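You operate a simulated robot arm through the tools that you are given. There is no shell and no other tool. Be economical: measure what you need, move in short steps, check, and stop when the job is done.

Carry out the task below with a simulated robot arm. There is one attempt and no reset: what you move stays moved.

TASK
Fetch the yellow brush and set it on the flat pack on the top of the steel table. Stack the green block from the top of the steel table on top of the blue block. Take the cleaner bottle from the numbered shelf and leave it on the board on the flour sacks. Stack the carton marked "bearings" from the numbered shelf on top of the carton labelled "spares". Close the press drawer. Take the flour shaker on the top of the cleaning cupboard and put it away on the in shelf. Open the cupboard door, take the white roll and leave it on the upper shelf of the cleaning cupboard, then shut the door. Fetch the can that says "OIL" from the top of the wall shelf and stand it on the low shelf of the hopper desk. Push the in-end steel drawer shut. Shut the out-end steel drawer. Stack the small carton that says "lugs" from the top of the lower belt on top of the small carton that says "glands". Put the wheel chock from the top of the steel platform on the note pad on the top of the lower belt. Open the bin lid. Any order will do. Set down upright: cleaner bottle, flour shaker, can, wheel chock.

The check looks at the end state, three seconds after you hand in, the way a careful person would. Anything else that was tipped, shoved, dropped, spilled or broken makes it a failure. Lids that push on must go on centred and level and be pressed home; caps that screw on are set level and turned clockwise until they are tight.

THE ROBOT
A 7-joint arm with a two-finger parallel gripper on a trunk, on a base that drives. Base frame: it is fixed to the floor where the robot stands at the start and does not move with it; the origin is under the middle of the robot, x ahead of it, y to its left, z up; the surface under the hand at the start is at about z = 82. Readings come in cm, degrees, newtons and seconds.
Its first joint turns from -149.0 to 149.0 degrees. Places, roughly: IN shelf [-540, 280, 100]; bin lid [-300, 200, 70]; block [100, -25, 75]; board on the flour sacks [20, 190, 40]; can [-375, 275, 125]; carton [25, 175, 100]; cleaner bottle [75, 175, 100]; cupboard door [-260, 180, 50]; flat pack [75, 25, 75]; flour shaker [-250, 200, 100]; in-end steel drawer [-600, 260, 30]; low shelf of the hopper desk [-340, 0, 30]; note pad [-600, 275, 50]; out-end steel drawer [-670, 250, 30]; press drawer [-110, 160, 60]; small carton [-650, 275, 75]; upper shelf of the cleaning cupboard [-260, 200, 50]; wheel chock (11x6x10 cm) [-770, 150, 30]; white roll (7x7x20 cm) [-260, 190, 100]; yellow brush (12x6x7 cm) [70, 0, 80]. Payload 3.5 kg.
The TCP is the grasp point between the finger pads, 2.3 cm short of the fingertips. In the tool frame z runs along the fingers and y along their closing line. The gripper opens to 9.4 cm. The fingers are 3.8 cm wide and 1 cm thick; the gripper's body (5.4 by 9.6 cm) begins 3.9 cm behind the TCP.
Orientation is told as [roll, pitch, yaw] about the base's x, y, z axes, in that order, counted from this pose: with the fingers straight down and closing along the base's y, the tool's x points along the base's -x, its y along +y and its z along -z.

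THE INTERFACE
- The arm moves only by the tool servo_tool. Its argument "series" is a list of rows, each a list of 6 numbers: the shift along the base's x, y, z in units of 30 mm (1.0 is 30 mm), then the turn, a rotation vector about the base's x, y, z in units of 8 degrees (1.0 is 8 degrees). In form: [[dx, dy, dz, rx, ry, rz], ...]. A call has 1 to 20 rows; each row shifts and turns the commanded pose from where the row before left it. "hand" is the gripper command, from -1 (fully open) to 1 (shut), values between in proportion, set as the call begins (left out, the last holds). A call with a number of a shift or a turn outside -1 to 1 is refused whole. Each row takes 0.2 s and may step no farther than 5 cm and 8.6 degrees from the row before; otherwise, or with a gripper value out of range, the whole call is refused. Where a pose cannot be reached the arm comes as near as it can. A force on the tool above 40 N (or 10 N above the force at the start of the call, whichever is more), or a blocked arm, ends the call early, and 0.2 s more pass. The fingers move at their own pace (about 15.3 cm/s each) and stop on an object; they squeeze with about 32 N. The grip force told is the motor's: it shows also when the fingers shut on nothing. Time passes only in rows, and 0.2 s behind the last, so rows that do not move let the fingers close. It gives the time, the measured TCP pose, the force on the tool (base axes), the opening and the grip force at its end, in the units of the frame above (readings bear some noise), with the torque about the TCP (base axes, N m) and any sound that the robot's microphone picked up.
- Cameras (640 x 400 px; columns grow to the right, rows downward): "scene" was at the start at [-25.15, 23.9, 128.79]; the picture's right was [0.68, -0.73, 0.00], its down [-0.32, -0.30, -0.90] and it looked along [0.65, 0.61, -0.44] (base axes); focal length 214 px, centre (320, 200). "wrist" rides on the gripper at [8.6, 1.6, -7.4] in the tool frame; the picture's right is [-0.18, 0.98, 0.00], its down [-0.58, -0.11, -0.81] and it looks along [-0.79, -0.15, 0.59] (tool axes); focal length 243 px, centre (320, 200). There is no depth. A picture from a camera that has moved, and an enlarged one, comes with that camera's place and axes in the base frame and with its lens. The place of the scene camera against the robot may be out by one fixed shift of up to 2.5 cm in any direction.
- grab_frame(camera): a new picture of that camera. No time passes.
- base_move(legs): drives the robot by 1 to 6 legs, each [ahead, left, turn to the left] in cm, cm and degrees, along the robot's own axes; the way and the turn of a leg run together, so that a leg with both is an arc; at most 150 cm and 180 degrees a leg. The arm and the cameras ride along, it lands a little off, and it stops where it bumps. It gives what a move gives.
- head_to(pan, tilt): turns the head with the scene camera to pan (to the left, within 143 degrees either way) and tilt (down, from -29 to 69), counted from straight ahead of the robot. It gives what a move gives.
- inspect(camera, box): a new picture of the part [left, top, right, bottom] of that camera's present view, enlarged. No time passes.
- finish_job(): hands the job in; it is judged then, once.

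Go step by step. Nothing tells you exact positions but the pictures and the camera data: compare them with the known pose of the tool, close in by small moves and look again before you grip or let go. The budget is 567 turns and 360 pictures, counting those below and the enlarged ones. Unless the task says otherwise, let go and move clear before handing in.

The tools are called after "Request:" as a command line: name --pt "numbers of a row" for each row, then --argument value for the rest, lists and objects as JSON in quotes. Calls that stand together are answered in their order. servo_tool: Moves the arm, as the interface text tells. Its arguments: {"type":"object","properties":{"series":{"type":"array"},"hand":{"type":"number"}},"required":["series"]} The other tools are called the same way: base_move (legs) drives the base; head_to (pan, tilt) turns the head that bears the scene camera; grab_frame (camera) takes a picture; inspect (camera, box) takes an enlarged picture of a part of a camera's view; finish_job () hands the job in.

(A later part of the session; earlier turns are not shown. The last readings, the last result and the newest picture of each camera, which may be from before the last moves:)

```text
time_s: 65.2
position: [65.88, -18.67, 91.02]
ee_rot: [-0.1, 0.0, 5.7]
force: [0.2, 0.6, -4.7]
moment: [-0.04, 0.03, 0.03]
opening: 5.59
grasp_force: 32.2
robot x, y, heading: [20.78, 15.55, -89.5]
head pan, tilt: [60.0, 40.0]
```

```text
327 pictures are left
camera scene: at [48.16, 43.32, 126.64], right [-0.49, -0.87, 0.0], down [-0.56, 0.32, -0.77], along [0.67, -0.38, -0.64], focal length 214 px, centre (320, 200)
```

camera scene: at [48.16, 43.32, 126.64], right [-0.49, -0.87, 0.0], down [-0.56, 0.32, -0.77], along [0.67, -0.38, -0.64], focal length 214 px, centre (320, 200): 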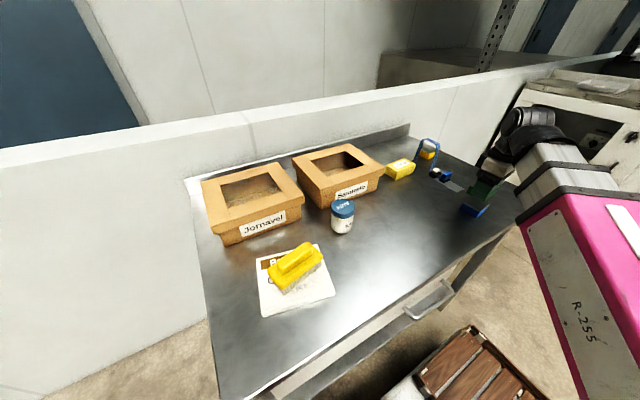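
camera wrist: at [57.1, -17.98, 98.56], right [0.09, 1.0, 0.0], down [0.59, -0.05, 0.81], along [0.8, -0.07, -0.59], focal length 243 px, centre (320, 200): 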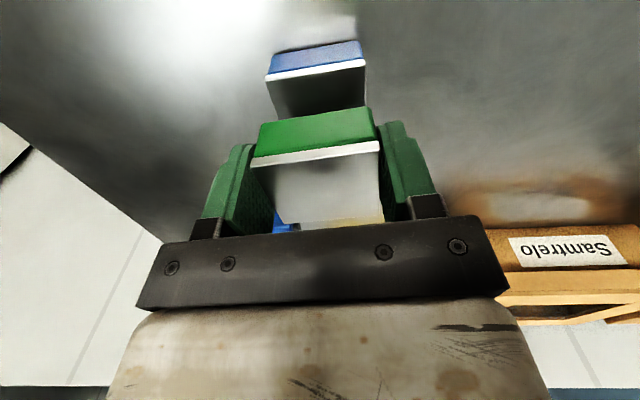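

Aligned within 2–3 mm. Lower onto the blue block.

Request:
servo_tool --pt "-0.06 -0.03 -0.2 0 0 0" --pt "0 0 -0.2 0 0 0" --pt "0 0 -0.1 0 0 0" --pt "0 0 0 0 0 0"

Request:
servo_tool --pt "0 0 -0.06 0 0 0" --pt "0 0 -0.06 0 0 0" --pt "0 0 0 0 0 0"

```text
time_s: 66.2
position: [65.57, -18.73, 89.6]
ee_rot: [-0.1, -0.1, 5.8]
force: [0.3, 0.2, -3.9]
moment: [0.02, 0.03, -0.03]
opening: 5.59
grasp_force: 32.0
robot x, y, heading: [20.9, 15.56, -89.4]
head pan, tilt: [60.0, 40.0]
```

```text
time_s: 67.0
position: [65.58, -18.8, 89.25]
ee_rot: [-0.2, 0.0, 5.8]
force: [0.4, 0.2, -3.8]
moment: [0.0, 0.02, -0.03]
opening: 5.58
grasp_force: 31.3
robot x, y, heading: [21.08, 15.82, -89.6]
head pan, tilt: [60.0, 40.0]
```

Request:
servo_tool --pt "0 0 -0.05 0 0 0" --pt "0 0 -0.05 0 0 0" --pt "0 0 0 0 0 0"

Request:
grab_frame --camera "wrist"

```text
time_s: 67.8
position: [65.54, -18.83, 89.02]
ee_rot: [-0.1, 0.0, 5.8]
force: [0.1, 0.3, -4.1]
moment: [0.0, 0.03, -0.01]
opening: 5.61
grasp_force: 32.3
robot x, y, heading: [20.9, 15.45, -89.7]
head pan, tilt: [60.0, 40.0]
```

```text
326 pictures are left
camera wrist: at [56.9, -18.11, 96.5], right [0.09, 1.0, 0.0], down [0.59, -0.05, 0.81], along [0.8, -0.07, -0.59], focal length 243 px, centre (320, 200)
```

wrist: 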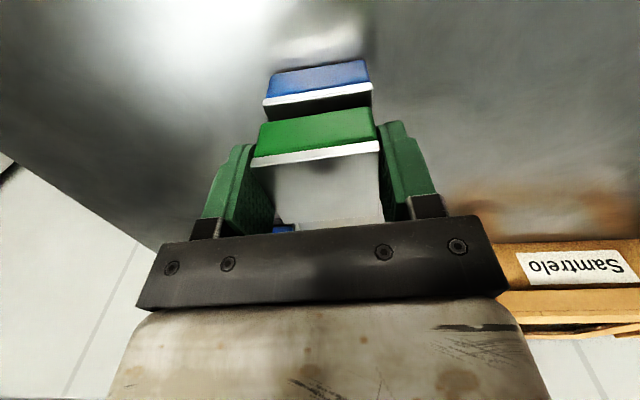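

Request:
servo_tool --pt "0 0 -0.06 0 0 0" --pt "0 0 -0.06 0 0 0" --pt "0 0 0 0 0 0"

Request:
servo_tool --pt "0 0 -0.05 0 0 0" --pt "0 0 0 0 0 0"

Request:
servo_tool --pt "0 0 -0.05 0 0 0" --pt "0 0 0 0 0 0"

Request:
grab_frame --camera "wrist"

```text
time_s: 68.6
position: [65.52, -18.87, 88.55]
ee_rot: [0.0, 0.0, 5.7]
force: [0.3, -0.7, -4.2]
moment: [0.01, 0.06, 0.02]
opening: 5.6
grasp_force: 32.0
robot x, y, heading: [20.83, 15.67, -89.2]
head pan, tilt: [60.0, 40.0]
```

```text
time_s: 69.2
position: [65.57, -18.85, 88.4]
ee_rot: [-0.1, 0.0, 5.7]
force: [0.6, 0.4, -3.8]
moment: [-0.01, 0.05, -0.02]
opening: 5.58
grasp_force: 32.3
robot x, y, heading: [20.98, 15.61, -89.5]
head pan, tilt: [60.0, 40.0]
```

```text
time_s: 69.8
position: [65.62, -18.79, 88.14]
ee_rot: [-0.1, -0.1, 5.7]
force: [-0.6, -0.2, -3.0]
moment: [0.01, 0.02, 0.02]
opening: 5.57
grasp_force: 32.6
robot x, y, heading: [21.09, 15.64, -89.2]
head pan, tilt: [60.0, 40.0]
```

```text
325 pictures are left
camera wrist: at [56.88, -18.15, 95.83], right [0.09, 1.0, 0.0], down [0.59, -0.05, 0.81], along [0.8, -0.07, -0.59], focal length 243 px, centre (320, 200)
```

wrist: 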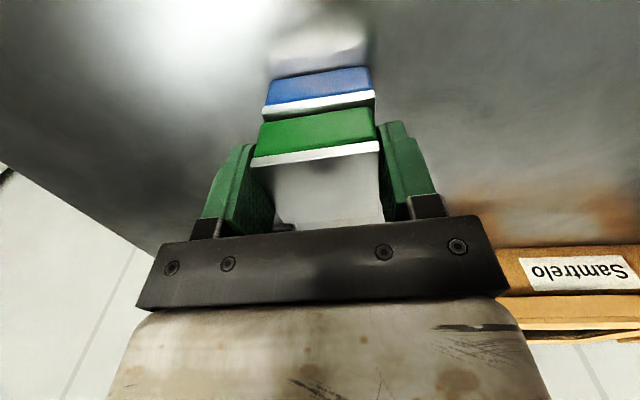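

Request:
servo_tool --pt "0 0 -0.05 0 0 0" --pt "0 0 0 0 0 0"

Request:
servo_tool --pt "0 0 -0.05 0 0 0" --pt "0 0 0 0 0 0"

Request:
servo_tool --pt "0 0 -0.05 0 0 0" --pt "0 0 0 0 0 0"

Request:
inspect --camera "wrist" --box '[220, 40, 420, 240]'

```text
time_s: 70.4
position: [65.54, -18.75, 88.27]
ee_rot: [-0.1, -0.1, 5.7]
force: [1.5, -0.9, 25.2]
moment: [0.13, -0.02, 0.02]
opening: 5.59
grasp_force: 32.1
robot x, y, heading: [21.06, 15.66, -89.7]
head pan, tilt: [60.0, 40.0]
```

```text
time_s: 71.0
position: [65.53, -18.72, 87.96]
ee_rot: [0.0, -0.1, 5.6]
force: [1.0, -1.8, 24.3]
moment: [0.14, -0.11, -0.02]
opening: 5.57
grasp_force: 31.6
robot x, y, heading: [21.22, 15.98, -89.5]
head pan, tilt: [60.0, 40.0]
```

```text
time_s: 71.6
position: [65.57, -18.82, 87.82]
ee_rot: [-0.1, -0.1, 5.7]
force: [0.6, 3.0, 24.1]
moment: [0.16, -0.04, 0.01]
opening: 5.56
grasp_force: 32.0
robot x, y, heading: [21.0, 16.06, -89.5]
head pan, tilt: [60.0, 40.0]
```

```text
2.00 times, centred on (320, 140) of wrist
camera zoom: at [56.85, -18.11, 95.39], right [0.09, 1.0, 0.0], down [0.59, -0.05, 0.81], along [0.8, -0.07, -0.59], focal length 485 px, centre (320, 320)
```

zoom: 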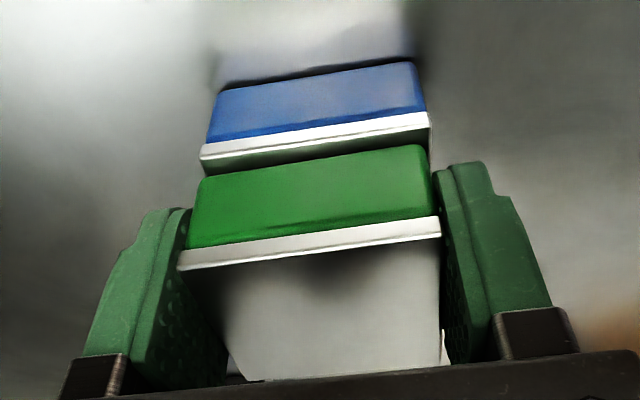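

Stacked, contact made. Release and lift.

Request:
servo_tool --pt "0 0 0.05 0 0 0" --pt "0 0 0 0 0 0"

Request:
servo_tool --pt "0 0 0 0 0 0" --pt "0 0 0 0 0 0" --pt "0 0 0.3 0 0 0" --pt "0 0 0.7 0 0 0" --pt "0 0 0.7 0 0 0" --pt "0 0 0.7 0 0 0" --pt "0 0 0.3 0 0 0" --pt "0 0 0 0 0 0" --hand -1

Request:
grab_frame --camera "wrist"

Request:
inspect --camera "scene" --box '[400, 120, 560, 220]'

```text
time_s: 72.2
position: [65.69, -18.79, 87.92]
ee_rot: [0.0, 0.0, 5.7]
force: [0.2, 0.2, -3.7]
moment: [0.04, 0.03, -0.02]
opening: 5.58
grasp_force: 32.1
robot x, y, heading: [20.64, 15.62, -89.4]
head pan, tilt: [60.0, 40.0]
```

```text
time_s: 74.0
position: [65.41, -18.78, 96.17]
ee_rot: [-0.1, -0.1, 5.7]
force: [1.0, 0.6, 1.1]
moment: [0.01, 0.04, -0.04]
opening: 9.41
grasp_force: 0.1
robot x, y, heading: [21.06, 15.56, -89.6]
head pan, tilt: [60.0, 40.0]
```

```text
323 pictures are left
camera wrist: at [56.8, -18.09, 103.72], right [0.09, 1.0, 0.0], down [0.59, -0.05, 0.81], along [0.8, -0.07, -0.59], focal length 243 px, centre (320, 200)
```

wrist: 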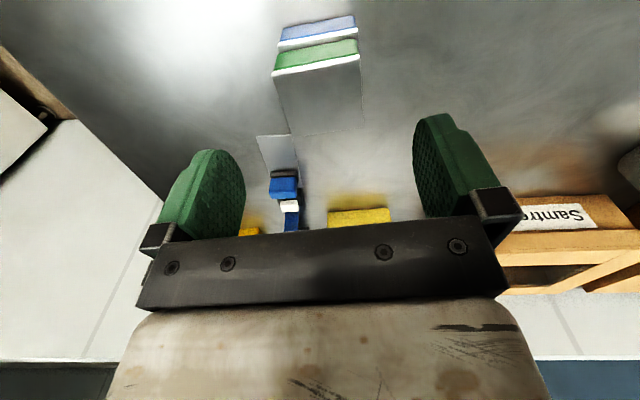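

```text
4.00 times, centred on (480, 170) of scene
camera zoom: at [48.15, 43.32, 126.64], right [-0.49, -0.87, 0.0], down [-0.56, 0.32, -0.77], along [0.67, -0.38, -0.64], focal length 858 px, centre (-320, 320)
```

zoom: 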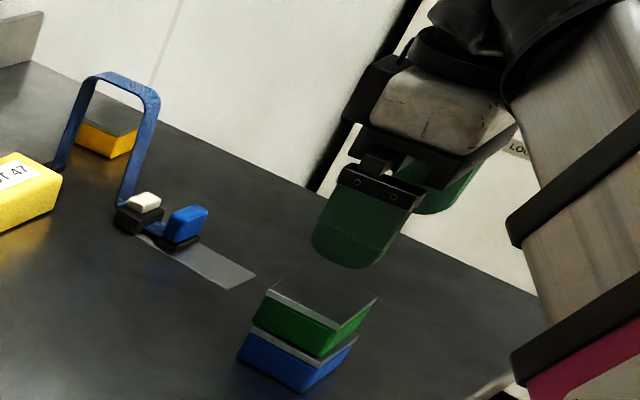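

Blocks stacked well. Next look at the numbered shelf.

Request:
servo_tool --pt "0 0 0.2 0 0 0" --pt "0.2 0 0.4 0 0 0" --pt "0.3 0 0.3 0 0 0" --pt "0 0 0 0 0 0"

Request:
base_move --legs '[[0, -30, 0], [0, 0, 90], [-20, 0, 0]]'

Request:
head_to --pan 75 --tilt 20

Request:
grab_frame --camera "scene"

```text
time_s: 75.0
position: [67.05, -18.73, 98.95]
ee_rot: [-0.2, 0.0, 5.7]
force: [0.0, -0.4, -0.6]
moment: [-0.03, 0.0, -0.02]
opening: 9.41
grasp_force: 0.1
robot x, y, heading: [20.76, 15.7, -89.2]
head pan, tilt: [60.0, 40.0]
```

```text
time_s: 82.0
position: [6.97, 60.9, 98.76]
ee_rot: [-0.1, -0.1, 93.8]
force: [0.2, -0.2, 0.7]
moment: [-0.05, -0.03, -0.01]
opening: 9.4
grasp_force: 0.2
robot x, y, heading: [-28.89, 15.82, -1.3]
head pan, tilt: [60.0, 40.0]
```

```text
time_s: 82.8
position: [7.03, 60.75, 98.9]
ee_rot: [-0.1, 0.0, 93.7]
force: [0.0, -0.1, -0.4]
moment: [0.0, 0.01, 0.01]
opening: 9.39
grasp_force: 0.0
robot x, y, heading: [-28.86, 15.66, -0.9]
head pan, tilt: [75.0, 20.0]
```

```text
321 pictures are left
camera scene: at [-57.73, 43.15, 129.77], right [0.96, -0.28, 0.0], down [-0.1, -0.33, -0.94], along [0.27, 0.9, -0.34], focal length 214 px, centre (320, 200)
```

scene: 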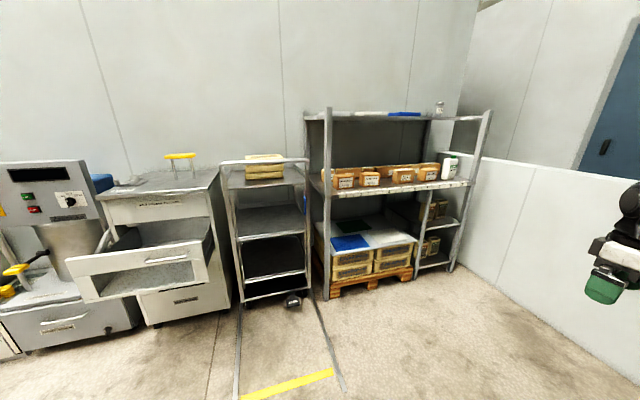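

Request:
inspect --camera "scene" --box '[300, 90, 500, 215]'

Request:
inspect --camera "scene" --box '[0, 130, 240, 280]'

Request:
inspect --camera "scene" --box '[300, 190, 500, 315]'

```text
3.20 times, centred on (400, 152) of scene
camera zoom: at [-57.73, 43.15, 129.77], right [0.96, -0.28, 0.0], down [-0.1, -0.33, -0.94], along [0.27, 0.9, -0.34], focal length 686 px, centre (64, 352)
```

zoom: 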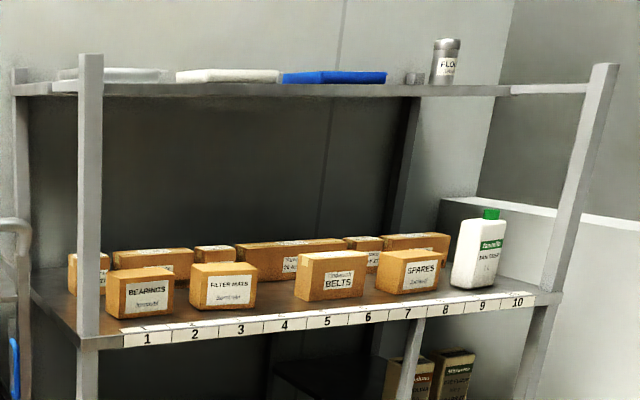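

```text
2.67 times, centred on (120, 205) of scene
camera zoom: at [-57.73, 43.15, 129.77], right [0.96, -0.28, 0.0], down [-0.1, -0.33, -0.94], along [0.27, 0.9, -0.34], focal length 572 px, centre (853, 187)
```

zoom: 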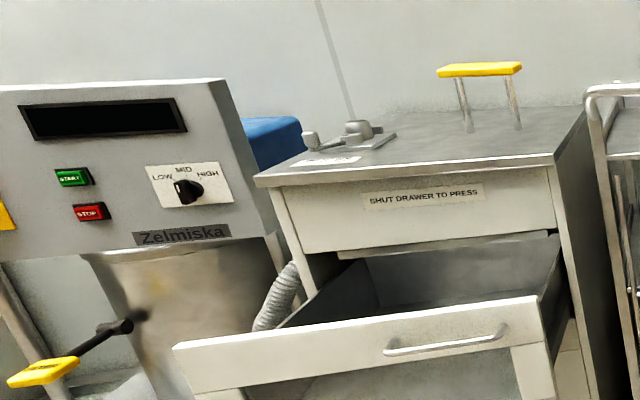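

```text
3.20 times, centred on (400, 252) of scene
camera zoom: at [-57.73, 43.15, 129.77], right [0.96, -0.28, 0.0], down [-0.1, -0.33, -0.94], along [0.27, 0.9, -0.34], focal length 686 px, centre (64, 32)
```

zoom: 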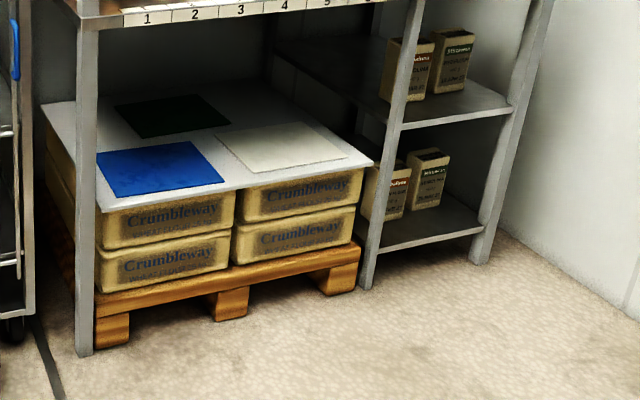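

The shelf front is near y≈167; cartons and bottle stand at z≈84. I'll drive close, facing it.

Request:
base_move --legs '[[0, 0, 90], [60, -70, 0]]'

Request:
head_to --pan 0 --tilt 25

Request:
grab_frame --camera "scene"

```text
time_s: 90.7
position: [-11.22, 103.29, 98.88]
ee_rot: [-0.1, 0.0, -177.9]
force: [-0.7, 0.5, 0.1]
moment: [0.03, 0.02, 0.01]
opening: 9.4
grasp_force: 0.0
robot x, y, heading: [32.82, 65.84, 87.0]
head pan, tilt: [75.0, 20.0]
stopped in leg 2: the robot was blocked; the commanded pose is now the measured one
```

```text
time_s: 92.2
position: [-11.22, 103.18, 98.97]
ee_rot: [-0.1, 0.0, -178.0]
force: [-0.4, -1.1, -0.7]
moment: [0.01, 0.02, 0.05]
opening: 9.4
grasp_force: 0.1
robot x, y, heading: [32.55, 65.67, 86.8]
head pan, tilt: [0.0, 25.0]
```

```text
317 pictures are left
camera scene: at [13.48, 41.72, 128.97], right [1.0, -0.05, 0.0], down [-0.02, -0.42, -0.91], along [0.05, 0.91, -0.42], focal length 214 px, centre (320, 200)
```

scene: 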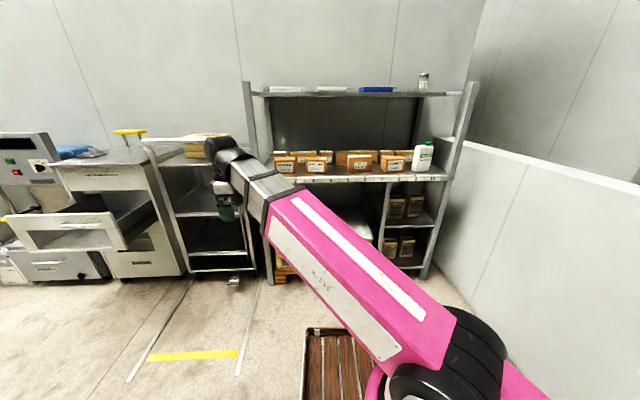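

The base touched something—likely the steel table's corner on my right rear. Let me check the table.

Request:
head_to --pan -80 --tilt 40

Request:
grab_frame --camera "scene"

```text
time_s: 93.7
position: [-11.26, 103.25, 98.86]
ee_rot: [-0.1, 0.0, -178.0]
force: [0.6, -0.4, -0.8]
moment: [0.01, 0.0, -0.01]
opening: 9.41
grasp_force: 0.0
robot x, y, heading: [32.44, 65.86, 87.0]
head pan, tilt: [-80.0, 40.0]
```

```text
316 pictures are left
camera scene: at [21.42, 33.54, 126.64], right [0.12, -0.99, 0.0], down [-0.64, -0.08, -0.77], along [0.76, 0.09, -0.64], focal length 214 px, centre (320, 200)
```

scene: 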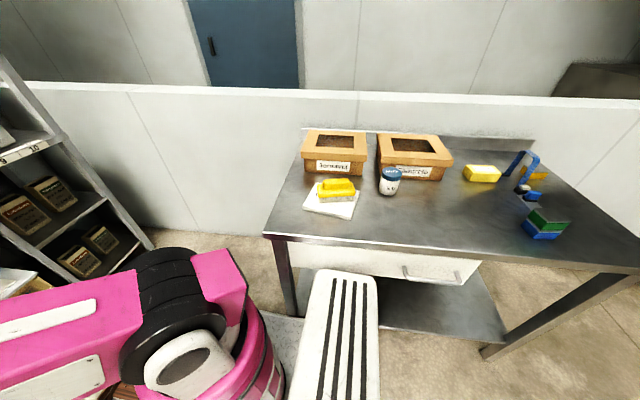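

Table items are intact. Shift away and go ahead, and swing the arm to the front.

Request:
base_move --legs '[[2, 6, 3], [34, 0, 0]]'

Request:
servo_tool --pt "0.3 0 0 0 0 -0.5" --pt "0.8 0.1 0 0 0 -1" --pt "1 0.2 0 0 0 -1" --pt "1 0.2 0 0 0 -1" --pt "1 0.2 0 0 0 -1" --pt "1 0.2 0 0 0 -1" --pt "1 0.2 0 0 0 -1" --pt "1 0.2 0 0 0 -1" --pt "1 0.2 0 0 0 -1" --pt "1 0.2 0 0 0 -1" --pt "1 0.1 0 0 0 -1" --pt "1 0 0 0 0 -1" --pt "1 0 0 0 0 0" --pt "1 0 0 0 0 0" --pt "0.6 0 0 0 0 0" --pt "0.3 0 0 0 0 0"

Request:
head_to --pan 0 --tilt 20

Request:
grab_frame --camera "scene"

Request:
grab_frame --camera "wrist"

```text
time_s: 96.5
position: [-18.82, 137.55, 98.89]
ee_rot: [-0.1, 0.0, -175.1]
force: [-0.1, -0.1, 0.8]
moment: [-0.01, 0.01, 0.03]
opening: 9.38
grasp_force: 0.1
robot x, y, heading: [26.9, 102.24, 89.6]
head pan, tilt: [-80.0, 40.0]
```

```text
time_s: 97.2
position: [-14.16, 137.99, 98.78]
ee_rot: [-0.4, 0.0, 170.1]
force: [9.7, 15.2, -3.0]
moment: [-1.27, 1.21, 1.68]
opening: 9.41
grasp_force: 0.1
robot x, y, heading: [26.85, 102.0, 89.6]
head pan, tilt: [-80.0, 40.0]
stopped in row 3: the force on the tool passed its limit at 74 N (the readings are from after the stop); the commanded pose is now the measured one
```

```text
time_s: 98.8
position: [-14.18, 137.98, 98.75]
ee_rot: [-0.3, -0.2, 170.0]
force: [15.0, 22.8, -10.9]
moment: [-1.72, 2.56, 2.61]
opening: 9.37
grasp_force: 0.2
robot x, y, heading: [26.75, 102.43, 89.8]
head pan, tilt: [0.0, 20.0]
```

```text
315 pictures are left
camera scene: at [8.94, 77.24, 129.78], right [1.0, -0.01, 0.0], down [0.0, -0.34, -0.94], along [0.01, 0.94, -0.34], focal length 214 px, centre (320, 200)
```

scene: 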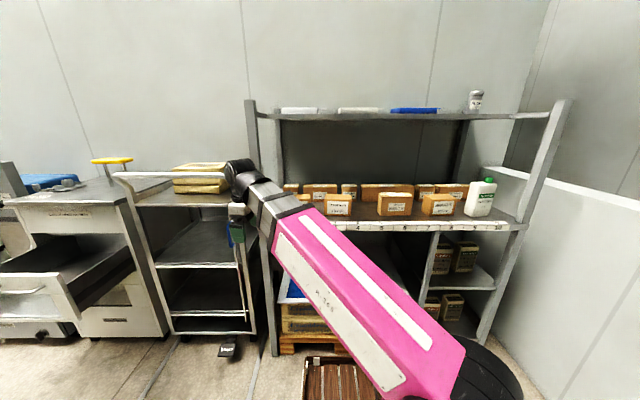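

```text
314 pictures are left
camera wrist: at [-5.82, 134.83, 106.34], right [-0.35, -0.94, -0.01], down [-0.55, 0.2, 0.81], along [-0.76, 0.29, -0.59], focal length 243 px, centre (320, 200)
```

wrist: 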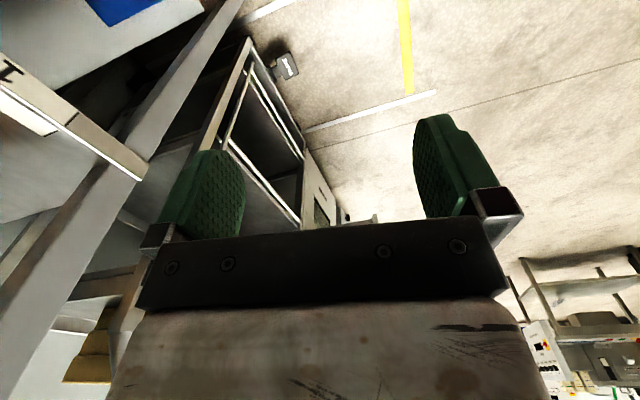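

The hand is folding against the forearm at this short radius. I'll undo the last turn, lower, and back the base off for room.

Request:
servo_tool --pt "-0.2 0 -0.2 0 0 0.5" --pt "-0.3 0 -0.4 0 0 0.8" --pt "-0.2 0 -0.6 0 0 0.5" --pt "0 0 -0.4 0 0 0"

Request:
base_move --legs '[[-22, 0, 0]]'

```text
time_s: 99.8
position: [-16.15, 137.98, 93.89]
ee_rot: [-0.3, -0.1, -175.6]
force: [0.4, -0.1, 0.0]
moment: [-0.02, -0.03, -0.01]
opening: 9.39
grasp_force: 0.0
robot x, y, heading: [26.61, 102.32, 89.6]
head pan, tilt: [0.0, 20.0]
```

```text
time_s: 101.5
position: [-16.16, 116.33, 94.05]
ee_rot: [-0.3, -0.1, -176.1]
force: [0.0, 0.8, -0.7]
moment: [-0.01, 0.0, 0.0]
opening: 9.39
grasp_force: 0.0
robot x, y, heading: [26.74, 80.57, 89.2]
head pan, tilt: [0.0, 20.0]
```

Request:
servo_tool --pt "-0.1 0.3 0 0 0 0" --pt "-0.4 0.8 0 0 0 0" --pt "-0.4 1 0 0 0 0" --pt "-0.4 1 0 0 0 0" --pt "-0.3 0.9 0 0 0 0" --pt "0 0.5 0 0 0 -0.4" --pt "0.4 0.4 0 0 0 -0.8" --pt "0.8 0.4 0 0 0 -0.9" --pt "1 0.4 0 0 0 -0.9" --pt "1 0.4 0 0 0 -0.9" --pt "1 0.4 0 0 0 -0.9" --pt "1 0.4 0 0 0 -0.9" --pt "1 0.4 0 0 0 -0.9" --pt "1 0.4 0 0 0 -0.9" --pt "1 0.3 0 0 0 -0.9" --pt "1 0.2 0 0 0 -0.9" --pt "1 0.2 0 0 0 -0.9" --pt "1 0 0 0 0 -0.9" --pt "1 0 0 0 0 -0.7" --pt "0.5 0 0 0 0 -0.4"

Request:
grab_frame --camera "wrist"

Request:
grab_frame --camera "scene"

```text
time_s: 105.7
position: [16.99, 141.46, 93.86]
ee_rot: [-0.3, -0.1, 86.3]
force: [0.0, -0.5, 0.1]
moment: [0.03, -0.02, 0.0]
opening: 9.4
grasp_force: 0.0
robot x, y, heading: [26.76, 80.19, 89.5]
head pan, tilt: [0.0, 20.0]
```

```text
313 pictures are left
camera wrist: at [14.95, 132.92, 101.4], right [-0.97, 0.25, -0.01], down [0.14, 0.57, 0.81], along [0.2, 0.78, -0.59], focal length 243 px, centre (320, 200)
```

wrist: 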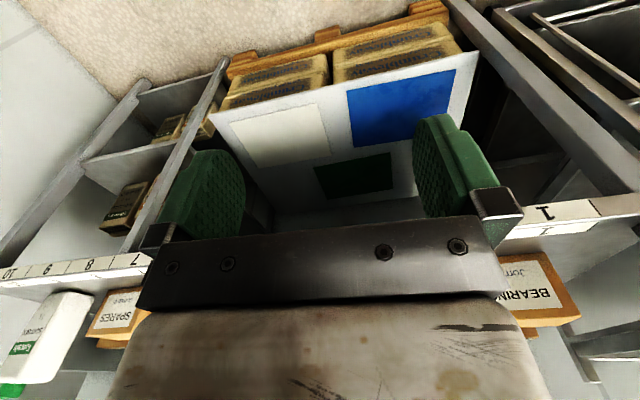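

```text
312 pictures are left
camera scene: at [8.62, 55.42, 129.78], right [1.0, -0.01, 0.0], down [0.0, -0.34, -0.94], along [0.01, 0.94, -0.34], focal length 214 px, centre (320, 200)
```

scene: 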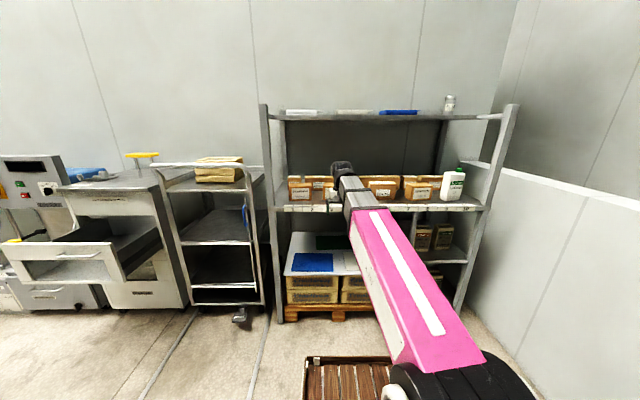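

Now the whole shelf is visible. Let me zoom on bottle and cartons.

Request:
inspect --camera "scene" --box '[370, 150, 498, 230]'

Request:
inspect --camera "scene" --box '[262, 150, 390, 230]'

```text
5.00 times, centred on (434, 190) of scene
camera zoom: at [8.62, 55.42, 129.78], right [1.0, -0.01, 0.0], down [0.0, -0.34, -0.94], along [0.01, 0.94, -0.34], focal length 1072 px, centre (-250, 250)
```

zoom: 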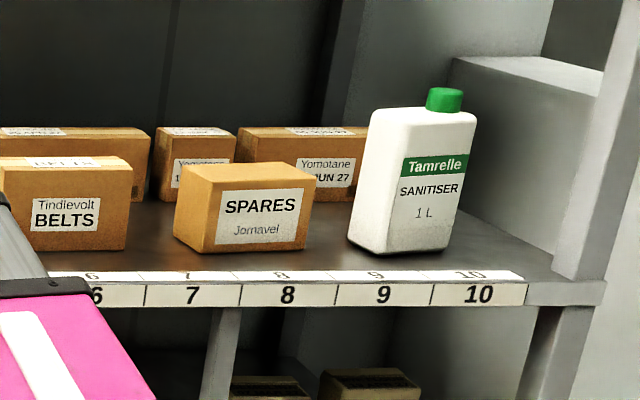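

```text
5.00 times, centred on (326, 190) of scene
camera zoom: at [8.62, 55.42, 129.78], right [1.0, -0.01, 0.0], down [0.0, -0.34, -0.94], along [0.01, 0.94, -0.34], focal length 1072 px, centre (290, 250)
```

zoom: 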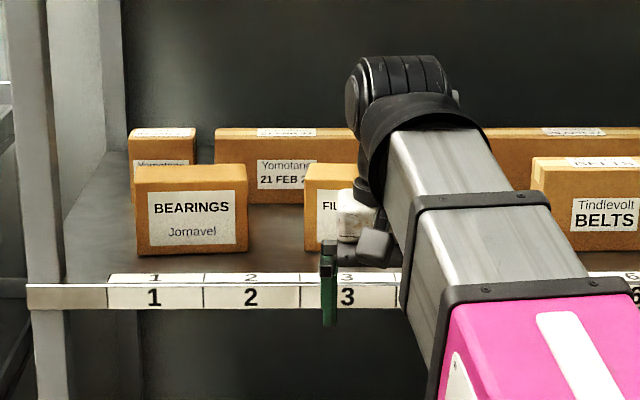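

Request:
servo_tool --pt "-0.3 0.1 0.3 0 0 0.2" --pt "-0.7 0.2 0.6 0 0 0.3" --pt "-1 0.4 0.7 0 0 0" --pt "-1 0.4 0.7 0 0 0" --pt "-1 0.4 0.6 0 0 0" --pt "-1 0.4 0.3 0 0 0" --pt "-0.8 0.4 0 0 0 0" --pt "-0.4 0.2 0 0 0 0" --pt "0 0 0 0 0 0"

Request:
grab_frame --camera "wrist"

```text
time_s: 107.7
position: [-1.4, 148.97, 103.58]
ee_rot: [-0.3, -0.1, 90.3]
force: [0.1, 0.1, 0.0]
moment: [-0.02, 0.0, -0.01]
opening: 9.4
grasp_force: 0.1
robot x, y, heading: [26.59, 80.24, 89.1]
head pan, tilt: [0.0, 20.0]
```

```text
309 pictures are left
camera wrist: at [-3.04, 140.23, 111.11], right [-0.98, 0.18, -0.01], down [0.1, 0.58, 0.81], along [0.15, 0.79, -0.59], focal length 243 px, centre (320, 200)
```

wrist: 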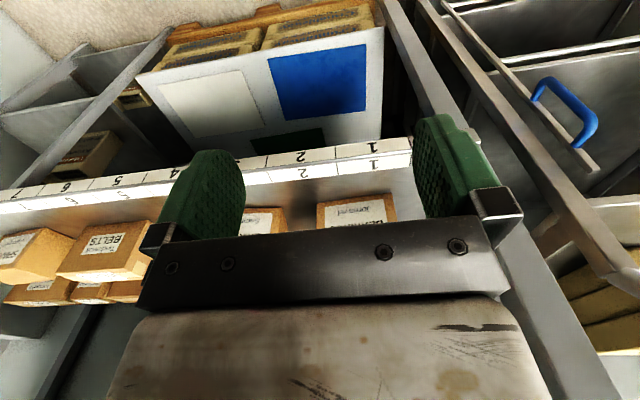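

Request:
servo_tool --pt "0 0.3 0 0 0 0" --pt "0 0.7 0 0 0 0" --pt "0 0.9 0 0 0 0" --pt "0 0.9 0 0 0 0" --pt "0 0.9 0 0 0 0" --pt "0 0.9 0 0 0 0" --pt "0 0.6 0 0 0 0" --pt "0 0.3 0 0 0 0" --pt "0 0 0 0 0 0"

Request:
grab_frame --camera "wrist"

Request:
grab_frame --camera "scene"

```text
time_s: 109.7
position: [-1.37, 165.61, 103.44]
ee_rot: [-0.3, -0.1, 90.2]
force: [0.3, 0.1, -0.1]
moment: [-0.03, 0.01, -0.01]
opening: 9.4
grasp_force: 0.1
robot x, y, heading: [26.7, 80.31, 89.5]
head pan, tilt: [0.0, 20.0]
```

```text
308 pictures are left
camera wrist: at [-2.95, 156.83, 111.16], right [-0.98, 0.18, -0.01], down [0.1, 0.58, 0.81], along [0.15, 0.79, -0.59], focal length 243 px, centre (320, 200)
```

wrist: 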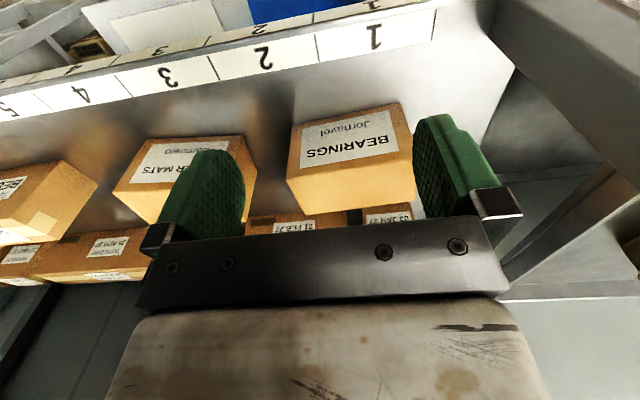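

```text
307 pictures are left
camera scene: at [8.62, 55.42, 129.78], right [1.0, -0.01, 0.0], down [0.0, -0.34, -0.94], along [0.01, 0.94, -0.34], focal length 214 px, centre (320, 200)
```

scene: 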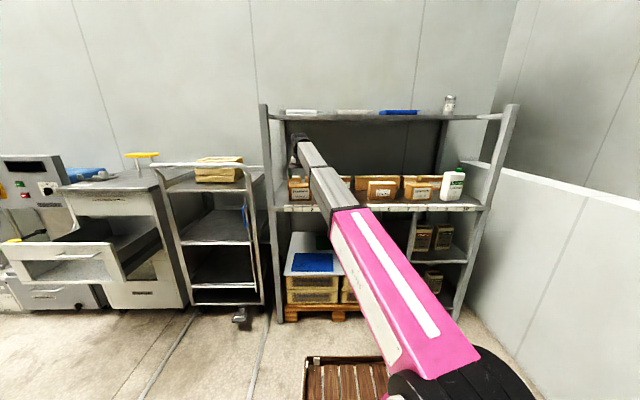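

Bearings carton: about 13.4×6.8×9.4 cm, centred near (-2.6, 179). I turn the gripper to close along y and bring the base 13 cm forward with the hand above the cartons.

Request:
servo_tool --pt "0 0 -0.1 0 0 0.5" --pt "0 0 -0.3 0 0 1" --pt "0 0 -0.3 0 0 1" --pt "0 0 -0.3 0 0 1" --pt "0 0 -0.2 0 0 1" --pt "0 0 -0.2 0 0 1" --pt "0 0 0 0 0 1" --pt "0 0 0 0 0 1" --pt "0 0 0 0 0 1" --pt "0 0 0 0 0 1" --pt "0 0 0 0 0 1" --pt "0 0 0 0 0 0.7" --pt "0 0 0 0 0 0"

Request:
base_move --legs '[[13, 0, 0]]'

Request:
grab_frame --camera "wrist"

Request:
grab_frame --camera "scene"

```text
time_s: 112.5
position: [-1.56, 165.55, 99.39]
ee_rot: [-0.2, -0.1, -180.0]
force: [0.1, 0.1, -0.8]
moment: [-0.01, 0.0, 0.0]
opening: 9.39
grasp_force: 0.0
robot x, y, heading: [26.79, 80.27, 89.5]
head pan, tilt: [0.0, 20.0]
```

```text
time_s: 113.7
position: [-1.27, 178.37, 99.23]
ee_rot: [-0.3, -0.1, 179.8]
force: [0.5, 0.1, 0.9]
moment: [0.01, -0.02, -0.03]
opening: 9.36
grasp_force: 0.0
robot x, y, heading: [27.07, 93.43, 89.2]
head pan, tilt: [0.0, 20.0]
```

```text
306 pictures are left
camera wrist: at [7.4, 176.59, 106.89], right [-0.19, -0.98, -0.01], down [-0.58, 0.11, 0.81], along [-0.79, 0.15, -0.59], focal length 243 px, centre (320, 200)
```

wrist: 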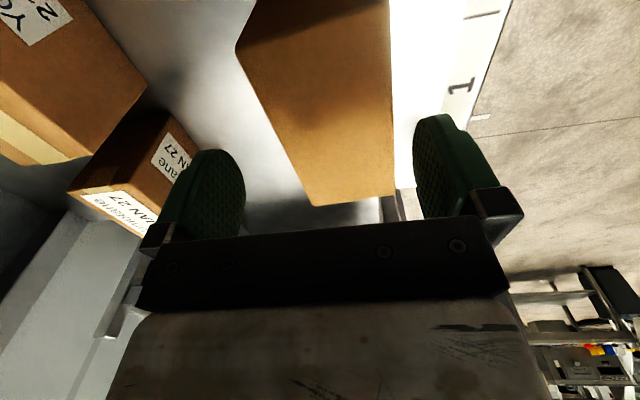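

```text
305 pictures are left
camera scene: at [8.75, 68.24, 129.78], right [1.0, -0.01, 0.0], down [0.0, -0.34, -0.94], along [0.01, 0.94, -0.34], focal length 214 px, centre (320, 200)
```

scene: 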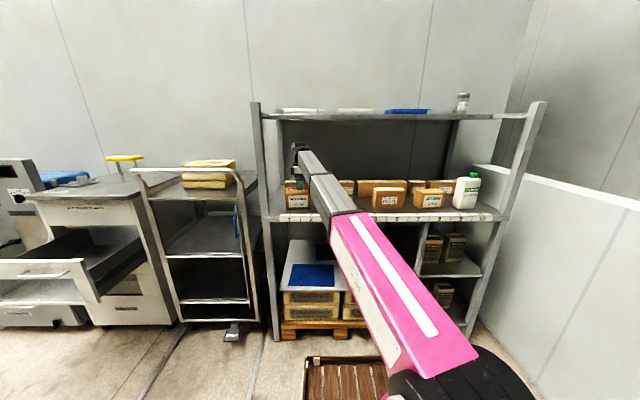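

Request:
servo_tool --pt "-0.3 0 -0.2 0 0 0" --pt "-0.4 -0.05 -0.4 0 0 0" --pt "0 0 -0.5 0 0 0" --pt "0 0 -0.5 0 0 0" --pt "0 0 -0.2 0 0 0" --pt "0 0 0 0 0 0"

Request:
grab_frame --camera "wrist"

```text
time_s: 115.1
position: [-3.48, 178.03, 93.85]
ee_rot: [-0.4, 0.0, 179.9]
force: [-0.4, -1.1, 0.7]
moment: [-0.01, -0.01, 0.0]
opening: 9.4
grasp_force: 0.0
robot x, y, heading: [26.64, 93.22, 89.2]
head pan, tilt: [0.0, 20.0]
```

```text
304 pictures are left
camera wrist: at [5.25, 176.43, 101.49], right [-0.19, -0.98, -0.01], down [-0.58, 0.11, 0.81], along [-0.79, 0.15, -0.59], focal length 243 px, centre (320, 200)
```

wrist: 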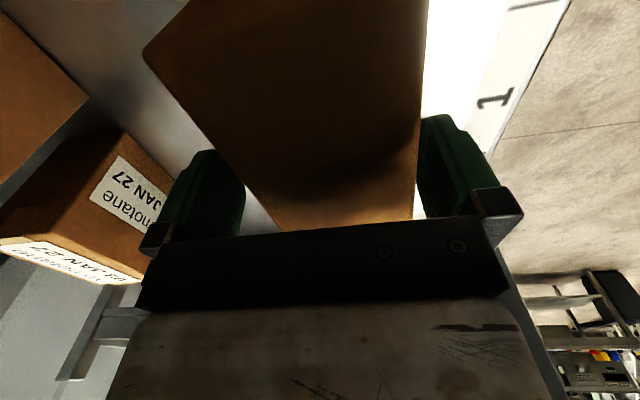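

Request:
servo_tool --pt "0 -0.13 0 0 0 0" --pt "0 0 -0.2 0 0 0" --pt "0 0 0 0 0 0"

Request:
grab_frame --camera "wrist"

```text
time_s: 115.9
position: [-3.45, 177.85, 93.33]
ee_rot: [-0.3, -0.1, 179.9]
force: [0.9, 0.0, 0.0]
moment: [0.01, -0.03, -0.03]
opening: 9.39
grasp_force: 0.1
robot x, y, heading: [27.02, 92.87, 89.1]
head pan, tilt: [0.0, 20.0]
```

```text
303 pictures are left
camera wrist: at [5.26, 176.05, 100.91], right [-0.19, -0.98, -0.01], down [-0.58, 0.1, 0.81], along [-0.79, 0.15, -0.59], focal length 243 px, centre (320, 200)
```

wrist: 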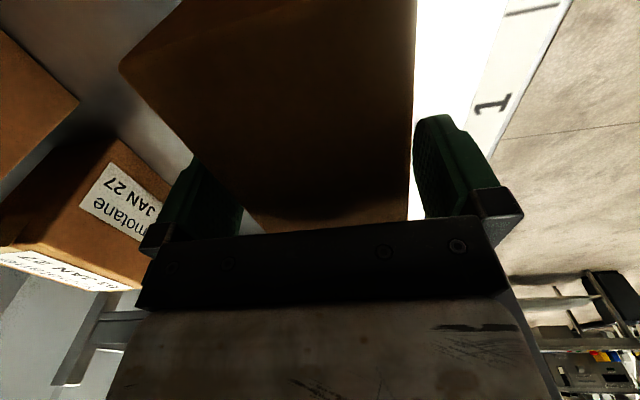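

Request:
servo_tool --pt "0 0 -0.2 0 0 0" --pt "0 0 -0.3 0 0 0" --pt "0 0 -0.2 0 0 0" --pt "0 0 0 0 0 0"

Request:
servo_tool --pt "0 0 0 0 0 0" --pt "0 0 0 0 0 0" --pt "0 0 0 0 0 0" --hand 1

Request:
grab_frame --camera "wrist"

```text
time_s: 116.9
position: [-3.46, 177.84, 91.2]
ee_rot: [-0.3, -0.1, 180.0]
force: [0.0, -0.4, 0.1]
moment: [-0.02, -0.01, -0.02]
opening: 9.39
grasp_force: 0.1
robot x, y, heading: [26.93, 92.98, 89.2]
head pan, tilt: [0.0, 20.0]
```

```text
time_s: 117.7
position: [-3.42, 177.74, 91.22]
ee_rot: [-0.3, -0.2, 179.8]
force: [0.3, -1.0, 0.6]
moment: [-0.18, 0.01, -0.03]
opening: 7.02
grasp_force: 32.1
robot x, y, heading: [26.59, 93.36, 89.3]
head pan, tilt: [0.0, 20.0]
```

```text
302 pictures are left
camera wrist: at [5.33, 176.05, 98.84], right [-0.19, -0.98, -0.01], down [-0.58, 0.11, 0.81], along [-0.79, 0.15, -0.59], focal length 243 px, centre (320, 200)
```

wrist: 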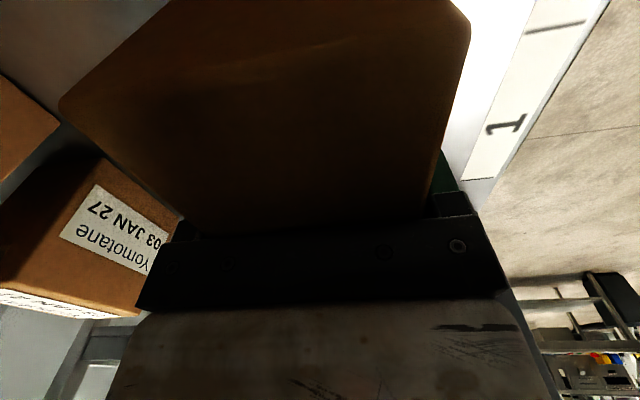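

Gripped (7.0 cm). Lift and back the base out of the shelf.

Request:
servo_tool --pt "0 0 0.1 0 0 0" --pt "0 0 0.2 0 0 0" --pt "0 0 0.4 0 0 0" --pt "0 0 0.4 0 0 0" --pt "0 0 0.3 0 0 0" --pt "0 0 0.1 0 0 0" --pt "0 0 0 0 0 0"

Request:
base_move --legs '[[-19, 0, 0]]'

Request:
grab_frame --camera "scene"

```text
time_s: 119.3
position: [-3.52, 177.84, 95.59]
ee_rot: [-0.3, -0.1, 179.8]
force: [0.3, -0.1, -4.2]
moment: [-0.03, 0.03, -0.01]
opening: 7.01
grasp_force: 32.3
robot x, y, heading: [26.8, 93.19, 89.3]
head pan, tilt: [0.0, 20.0]
```

```text
time_s: 120.9
position: [-3.81, 158.91, 95.73]
ee_rot: [-0.3, -0.1, -180.0]
force: [0.2, -0.2, -2.4]
moment: [0.0, 0.02, 0.03]
opening: 6.98
grasp_force: 32.6
robot x, y, heading: [26.74, 74.2, 89.7]
head pan, tilt: [0.0, 20.0]
```

```text
301 pictures are left
camera scene: at [8.58, 49.3, 129.78], right [1.0, -0.01, 0.0], down [0.0, -0.34, -0.94], along [0.01, 0.94, -0.34], focal length 214 px, centre (320, 200)
```

scene: 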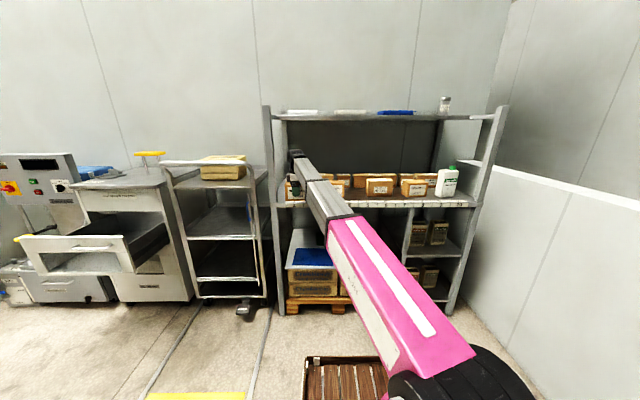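

Request:
servo_tool --pt "0.1 0 0.2 0 0 0" --pt "0.3 0 0.5 0 0 0" --pt "0.5 0 0.7 0 0 0" --pt "0.7 0 0.7 0 0 0" --pt "0.9 0 0.4 0 0 0" --pt "0.9 0 0 0 0 0" --pt "0.9 0 0 0 0 0" --pt "0.9 0 0 0 0 0" --pt "0.9 0 0 0 0 0" --pt "0.9 0 0 0 0 0" --pt "0.9 0 0 0 0 0" --pt "0.9 0 0 0 0 0" --pt "0.9 0 0 0 0 0" --pt "0.9 0 0 0 0 0" --pt "0.9 0 0 0 0 0" --pt "0.9 0 0 0 0 0" --pt "0.9 0 0 0 0 0" --pt "0.7 0 0 0 0 0" --pt "0.4 0 0 0 0 0" --pt "0 0 0 0 0 0"

Request:
base_move --legs '[[16, 0, 0]]'

Request:
grab_frame --camera "wrist"

Request:
grab_frame --camera "scene"

```text
time_s: 125.1
position: [39.37, 159.02, 103.13]
ee_rot: [-0.3, -0.1, -180.0]
force: [-0.6, 0.5, -1.8]
moment: [-0.01, 0.04, -0.01]
opening: 6.99
grasp_force: 31.8
robot x, y, heading: [26.42, 73.93, 89.6]
head pan, tilt: [0.0, 20.0]
```

```text
time_s: 126.5
position: [39.57, 174.87, 103.16]
ee_rot: [-0.3, -0.1, 180.1]
force: [0.1, 0.3, -2.0]
moment: [0.04, 0.04, 0.0]
opening: 6.97
grasp_force: 31.3
robot x, y, heading: [26.57, 90.15, 89.3]
head pan, tilt: [0.0, 20.0]
```

```text
300 pictures are left
camera wrist: at [48.26, 173.24, 110.68], right [-0.18, -0.98, -0.01], down [-0.58, 0.1, 0.81], along [-0.79, 0.15, -0.59], focal length 243 px, centre (320, 200)
```

wrist: 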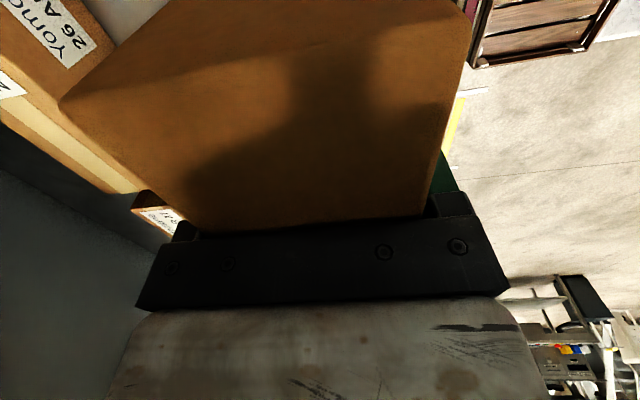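

```text
299 pictures are left
camera scene: at [8.74, 65.33, 129.78], right [1.0, -0.01, 0.0], down [0.0, -0.34, -0.94], along [0.01, 0.94, -0.34], focal length 214 px, centre (320, 200)
```

scene: 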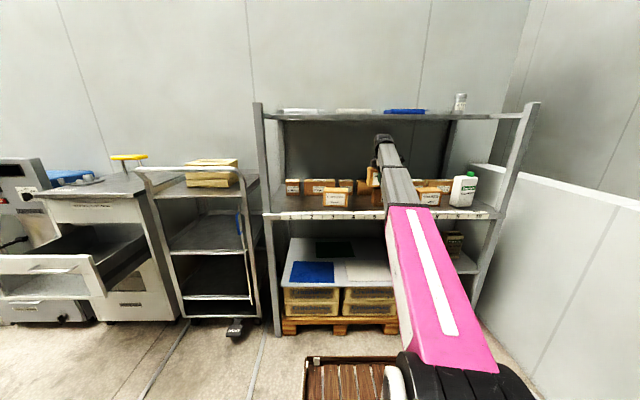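

I need to see the "spares" carton; I'll back out, turn the held carton to yaw 0 so that the wrist camera looks along +x.

Request:
base_move --legs '[[-16, 0, 0]]'

Request:
servo_tool --pt "0 0 0 0 0 -0.3" --pt "0.1 0 0 0 0 -0.7" --pt "0.2 0 0 0 0 -1" --pt "0.2 0 0 0 0 -1" --pt "0.2 0 0 0 0 -1" --pt "0.2 0 0 0 0 -1" --pt "0.2 0 0 0 0 -1" --pt "0.2 0 0 0 0 -1" --pt "0.2 0 0 0 0 -1" --pt "0.2 0 0 0 0 -1" --pt "0.2 0 0 0 0 -1" --pt "0.2 0 0 0 0 -1" --pt "0.2 0 0 0 0 -1" --pt "0.2 0 0 0 0 -1" --pt "0.2 0 0 0 0 -1" --pt "0.2 0 0 0 0 -1" --pt "0.2 0 0 0 0 -1" --pt "0.2 0 0 0 0 -1" --pt "0.2 0 0 0 0 -1" --pt "0.2 0 0 0 0 -1"

Request:
servo_tool --pt "0.2 0 0 0 0 -1" --pt "0.2 0 0 0 0 -1" --pt "0.2 0 0 0 0 -1" --pt "0.1 0 0 0 0 -0.5" --pt "0 0 0 0 0 0"

Request:
grab_frame --camera "wrist"

```text
time_s: 127.9
position: [39.5, 158.87, 103.09]
ee_rot: [-0.3, -0.2, 179.9]
force: [-0.7, 0.2, -2.6]
moment: [-0.01, 0.04, 0.0]
opening: 6.98
grasp_force: 32.4
robot x, y, heading: [26.75, 74.22, 89.2]
head pan, tilt: [0.0, 20.0]
```

```text
time_s: 132.1
position: [50.56, 158.93, 103.07]
ee_rot: [-0.3, -0.1, 27.8]
force: [0.5, 0.2, -3.3]
moment: [0.0, -0.03, 0.02]
opening: 6.98
grasp_force: 32.1
robot x, y, heading: [26.8, 73.67, 89.7]
head pan, tilt: [0.0, 20.0]
```

```text
time_s: 133.3
position: [52.57, 159.0, 103.14]
ee_rot: [-0.3, -0.1, -0.1]
force: [0.3, 0.4, -3.2]
moment: [-0.02, -0.06, 0.0]
opening: 6.99
grasp_force: 31.5
robot x, y, heading: [26.62, 74.07, 89.4]
head pan, tilt: [0.0, 20.0]
```

```text
298 pictures are left
camera wrist: at [44.09, 160.49, 110.65], right [0.19, 0.98, -0.01], down [0.58, -0.11, 0.81], along [0.79, -0.15, -0.59], focal length 243 px, centre (320, 200)
```

wrist: 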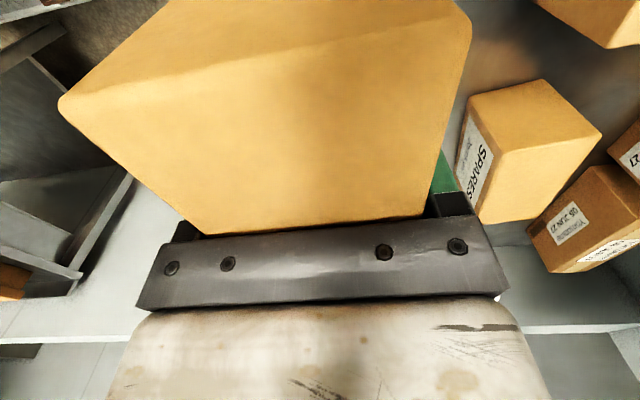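

Spares carton: centre near (68, 178.2), turned about +11°. Raise slightly, turn to match, and bring the base in.

Request:
servo_tool --pt "0 0 0.2 0 0 0.4" --pt "0 0 0.3 0 0 0.6" --pt "0 0 0 0 0 0.4" --pt "0 0 0 0 0 0"

Request:
base_move --legs '[[17, 0, 0], [0, -10, 0]]'

Request:
grab_frame --camera "wrist"

Request:
head_to --pan -15 --tilt 10

Request:
grab_frame --camera "scene"

```text
time_s: 134.3
position: [52.67, 158.89, 104.55]
ee_rot: [-0.3, -0.1, 11.2]
force: [0.4, 0.0, -2.4]
moment: [-0.03, -0.06, 0.01]
opening: 7.0
grasp_force: 32.0
robot x, y, heading: [26.68, 74.26, 89.4]
head pan, tilt: [0.0, 20.0]
```

```text
time_s: 136.5
position: [62.01, 174.52, 104.52]
ee_rot: [-0.3, 0.0, 8.8]
force: [5.6, 1.0, -6.2]
moment: [-0.04, 0.33, 0.01]
opening: 6.99
grasp_force: 31.6
robot x, y, heading: [32.51, 91.24, 87.0]
head pan, tilt: [0.0, 20.0]
```

```text
297 pictures are left
camera wrist: at [53.33, 174.79, 112.16], right [0.03, 1.0, -0.01], down [0.59, -0.02, 0.81], along [0.81, -0.03, -0.59], focal length 243 px, centre (320, 200)
```

wrist: 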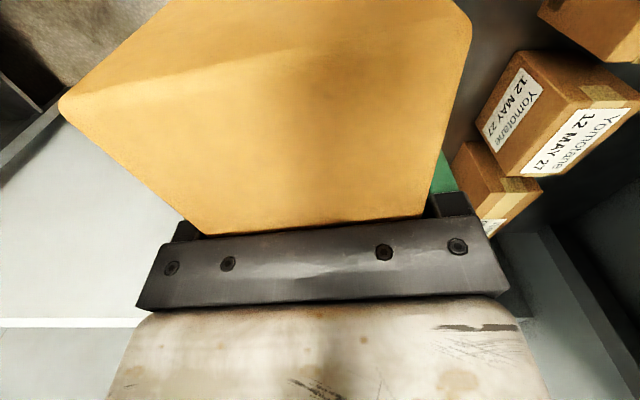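

```text
time_s: 137.3
position: [62.07, 174.54, 104.67]
ee_rot: [-0.3, 0.0, 8.8]
force: [0.0, 0.6, -3.2]
moment: [0.0, -0.02, 0.03]
opening: 6.98
grasp_force: 32.2
robot x, y, heading: [32.46, 90.95, 86.9]
head pan, tilt: [-15.0, 10.0]
```

```text
296 pictures are left
camera scene: at [15.77, 66.47, 131.41], right [0.95, -0.31, 0.0], down [-0.05, -0.17, -0.98], along [0.31, 0.94, -0.17], focal length 214 px, centre (320, 200)
```

scene: 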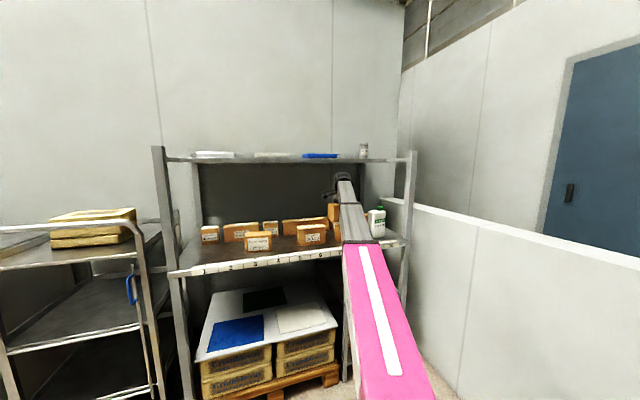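

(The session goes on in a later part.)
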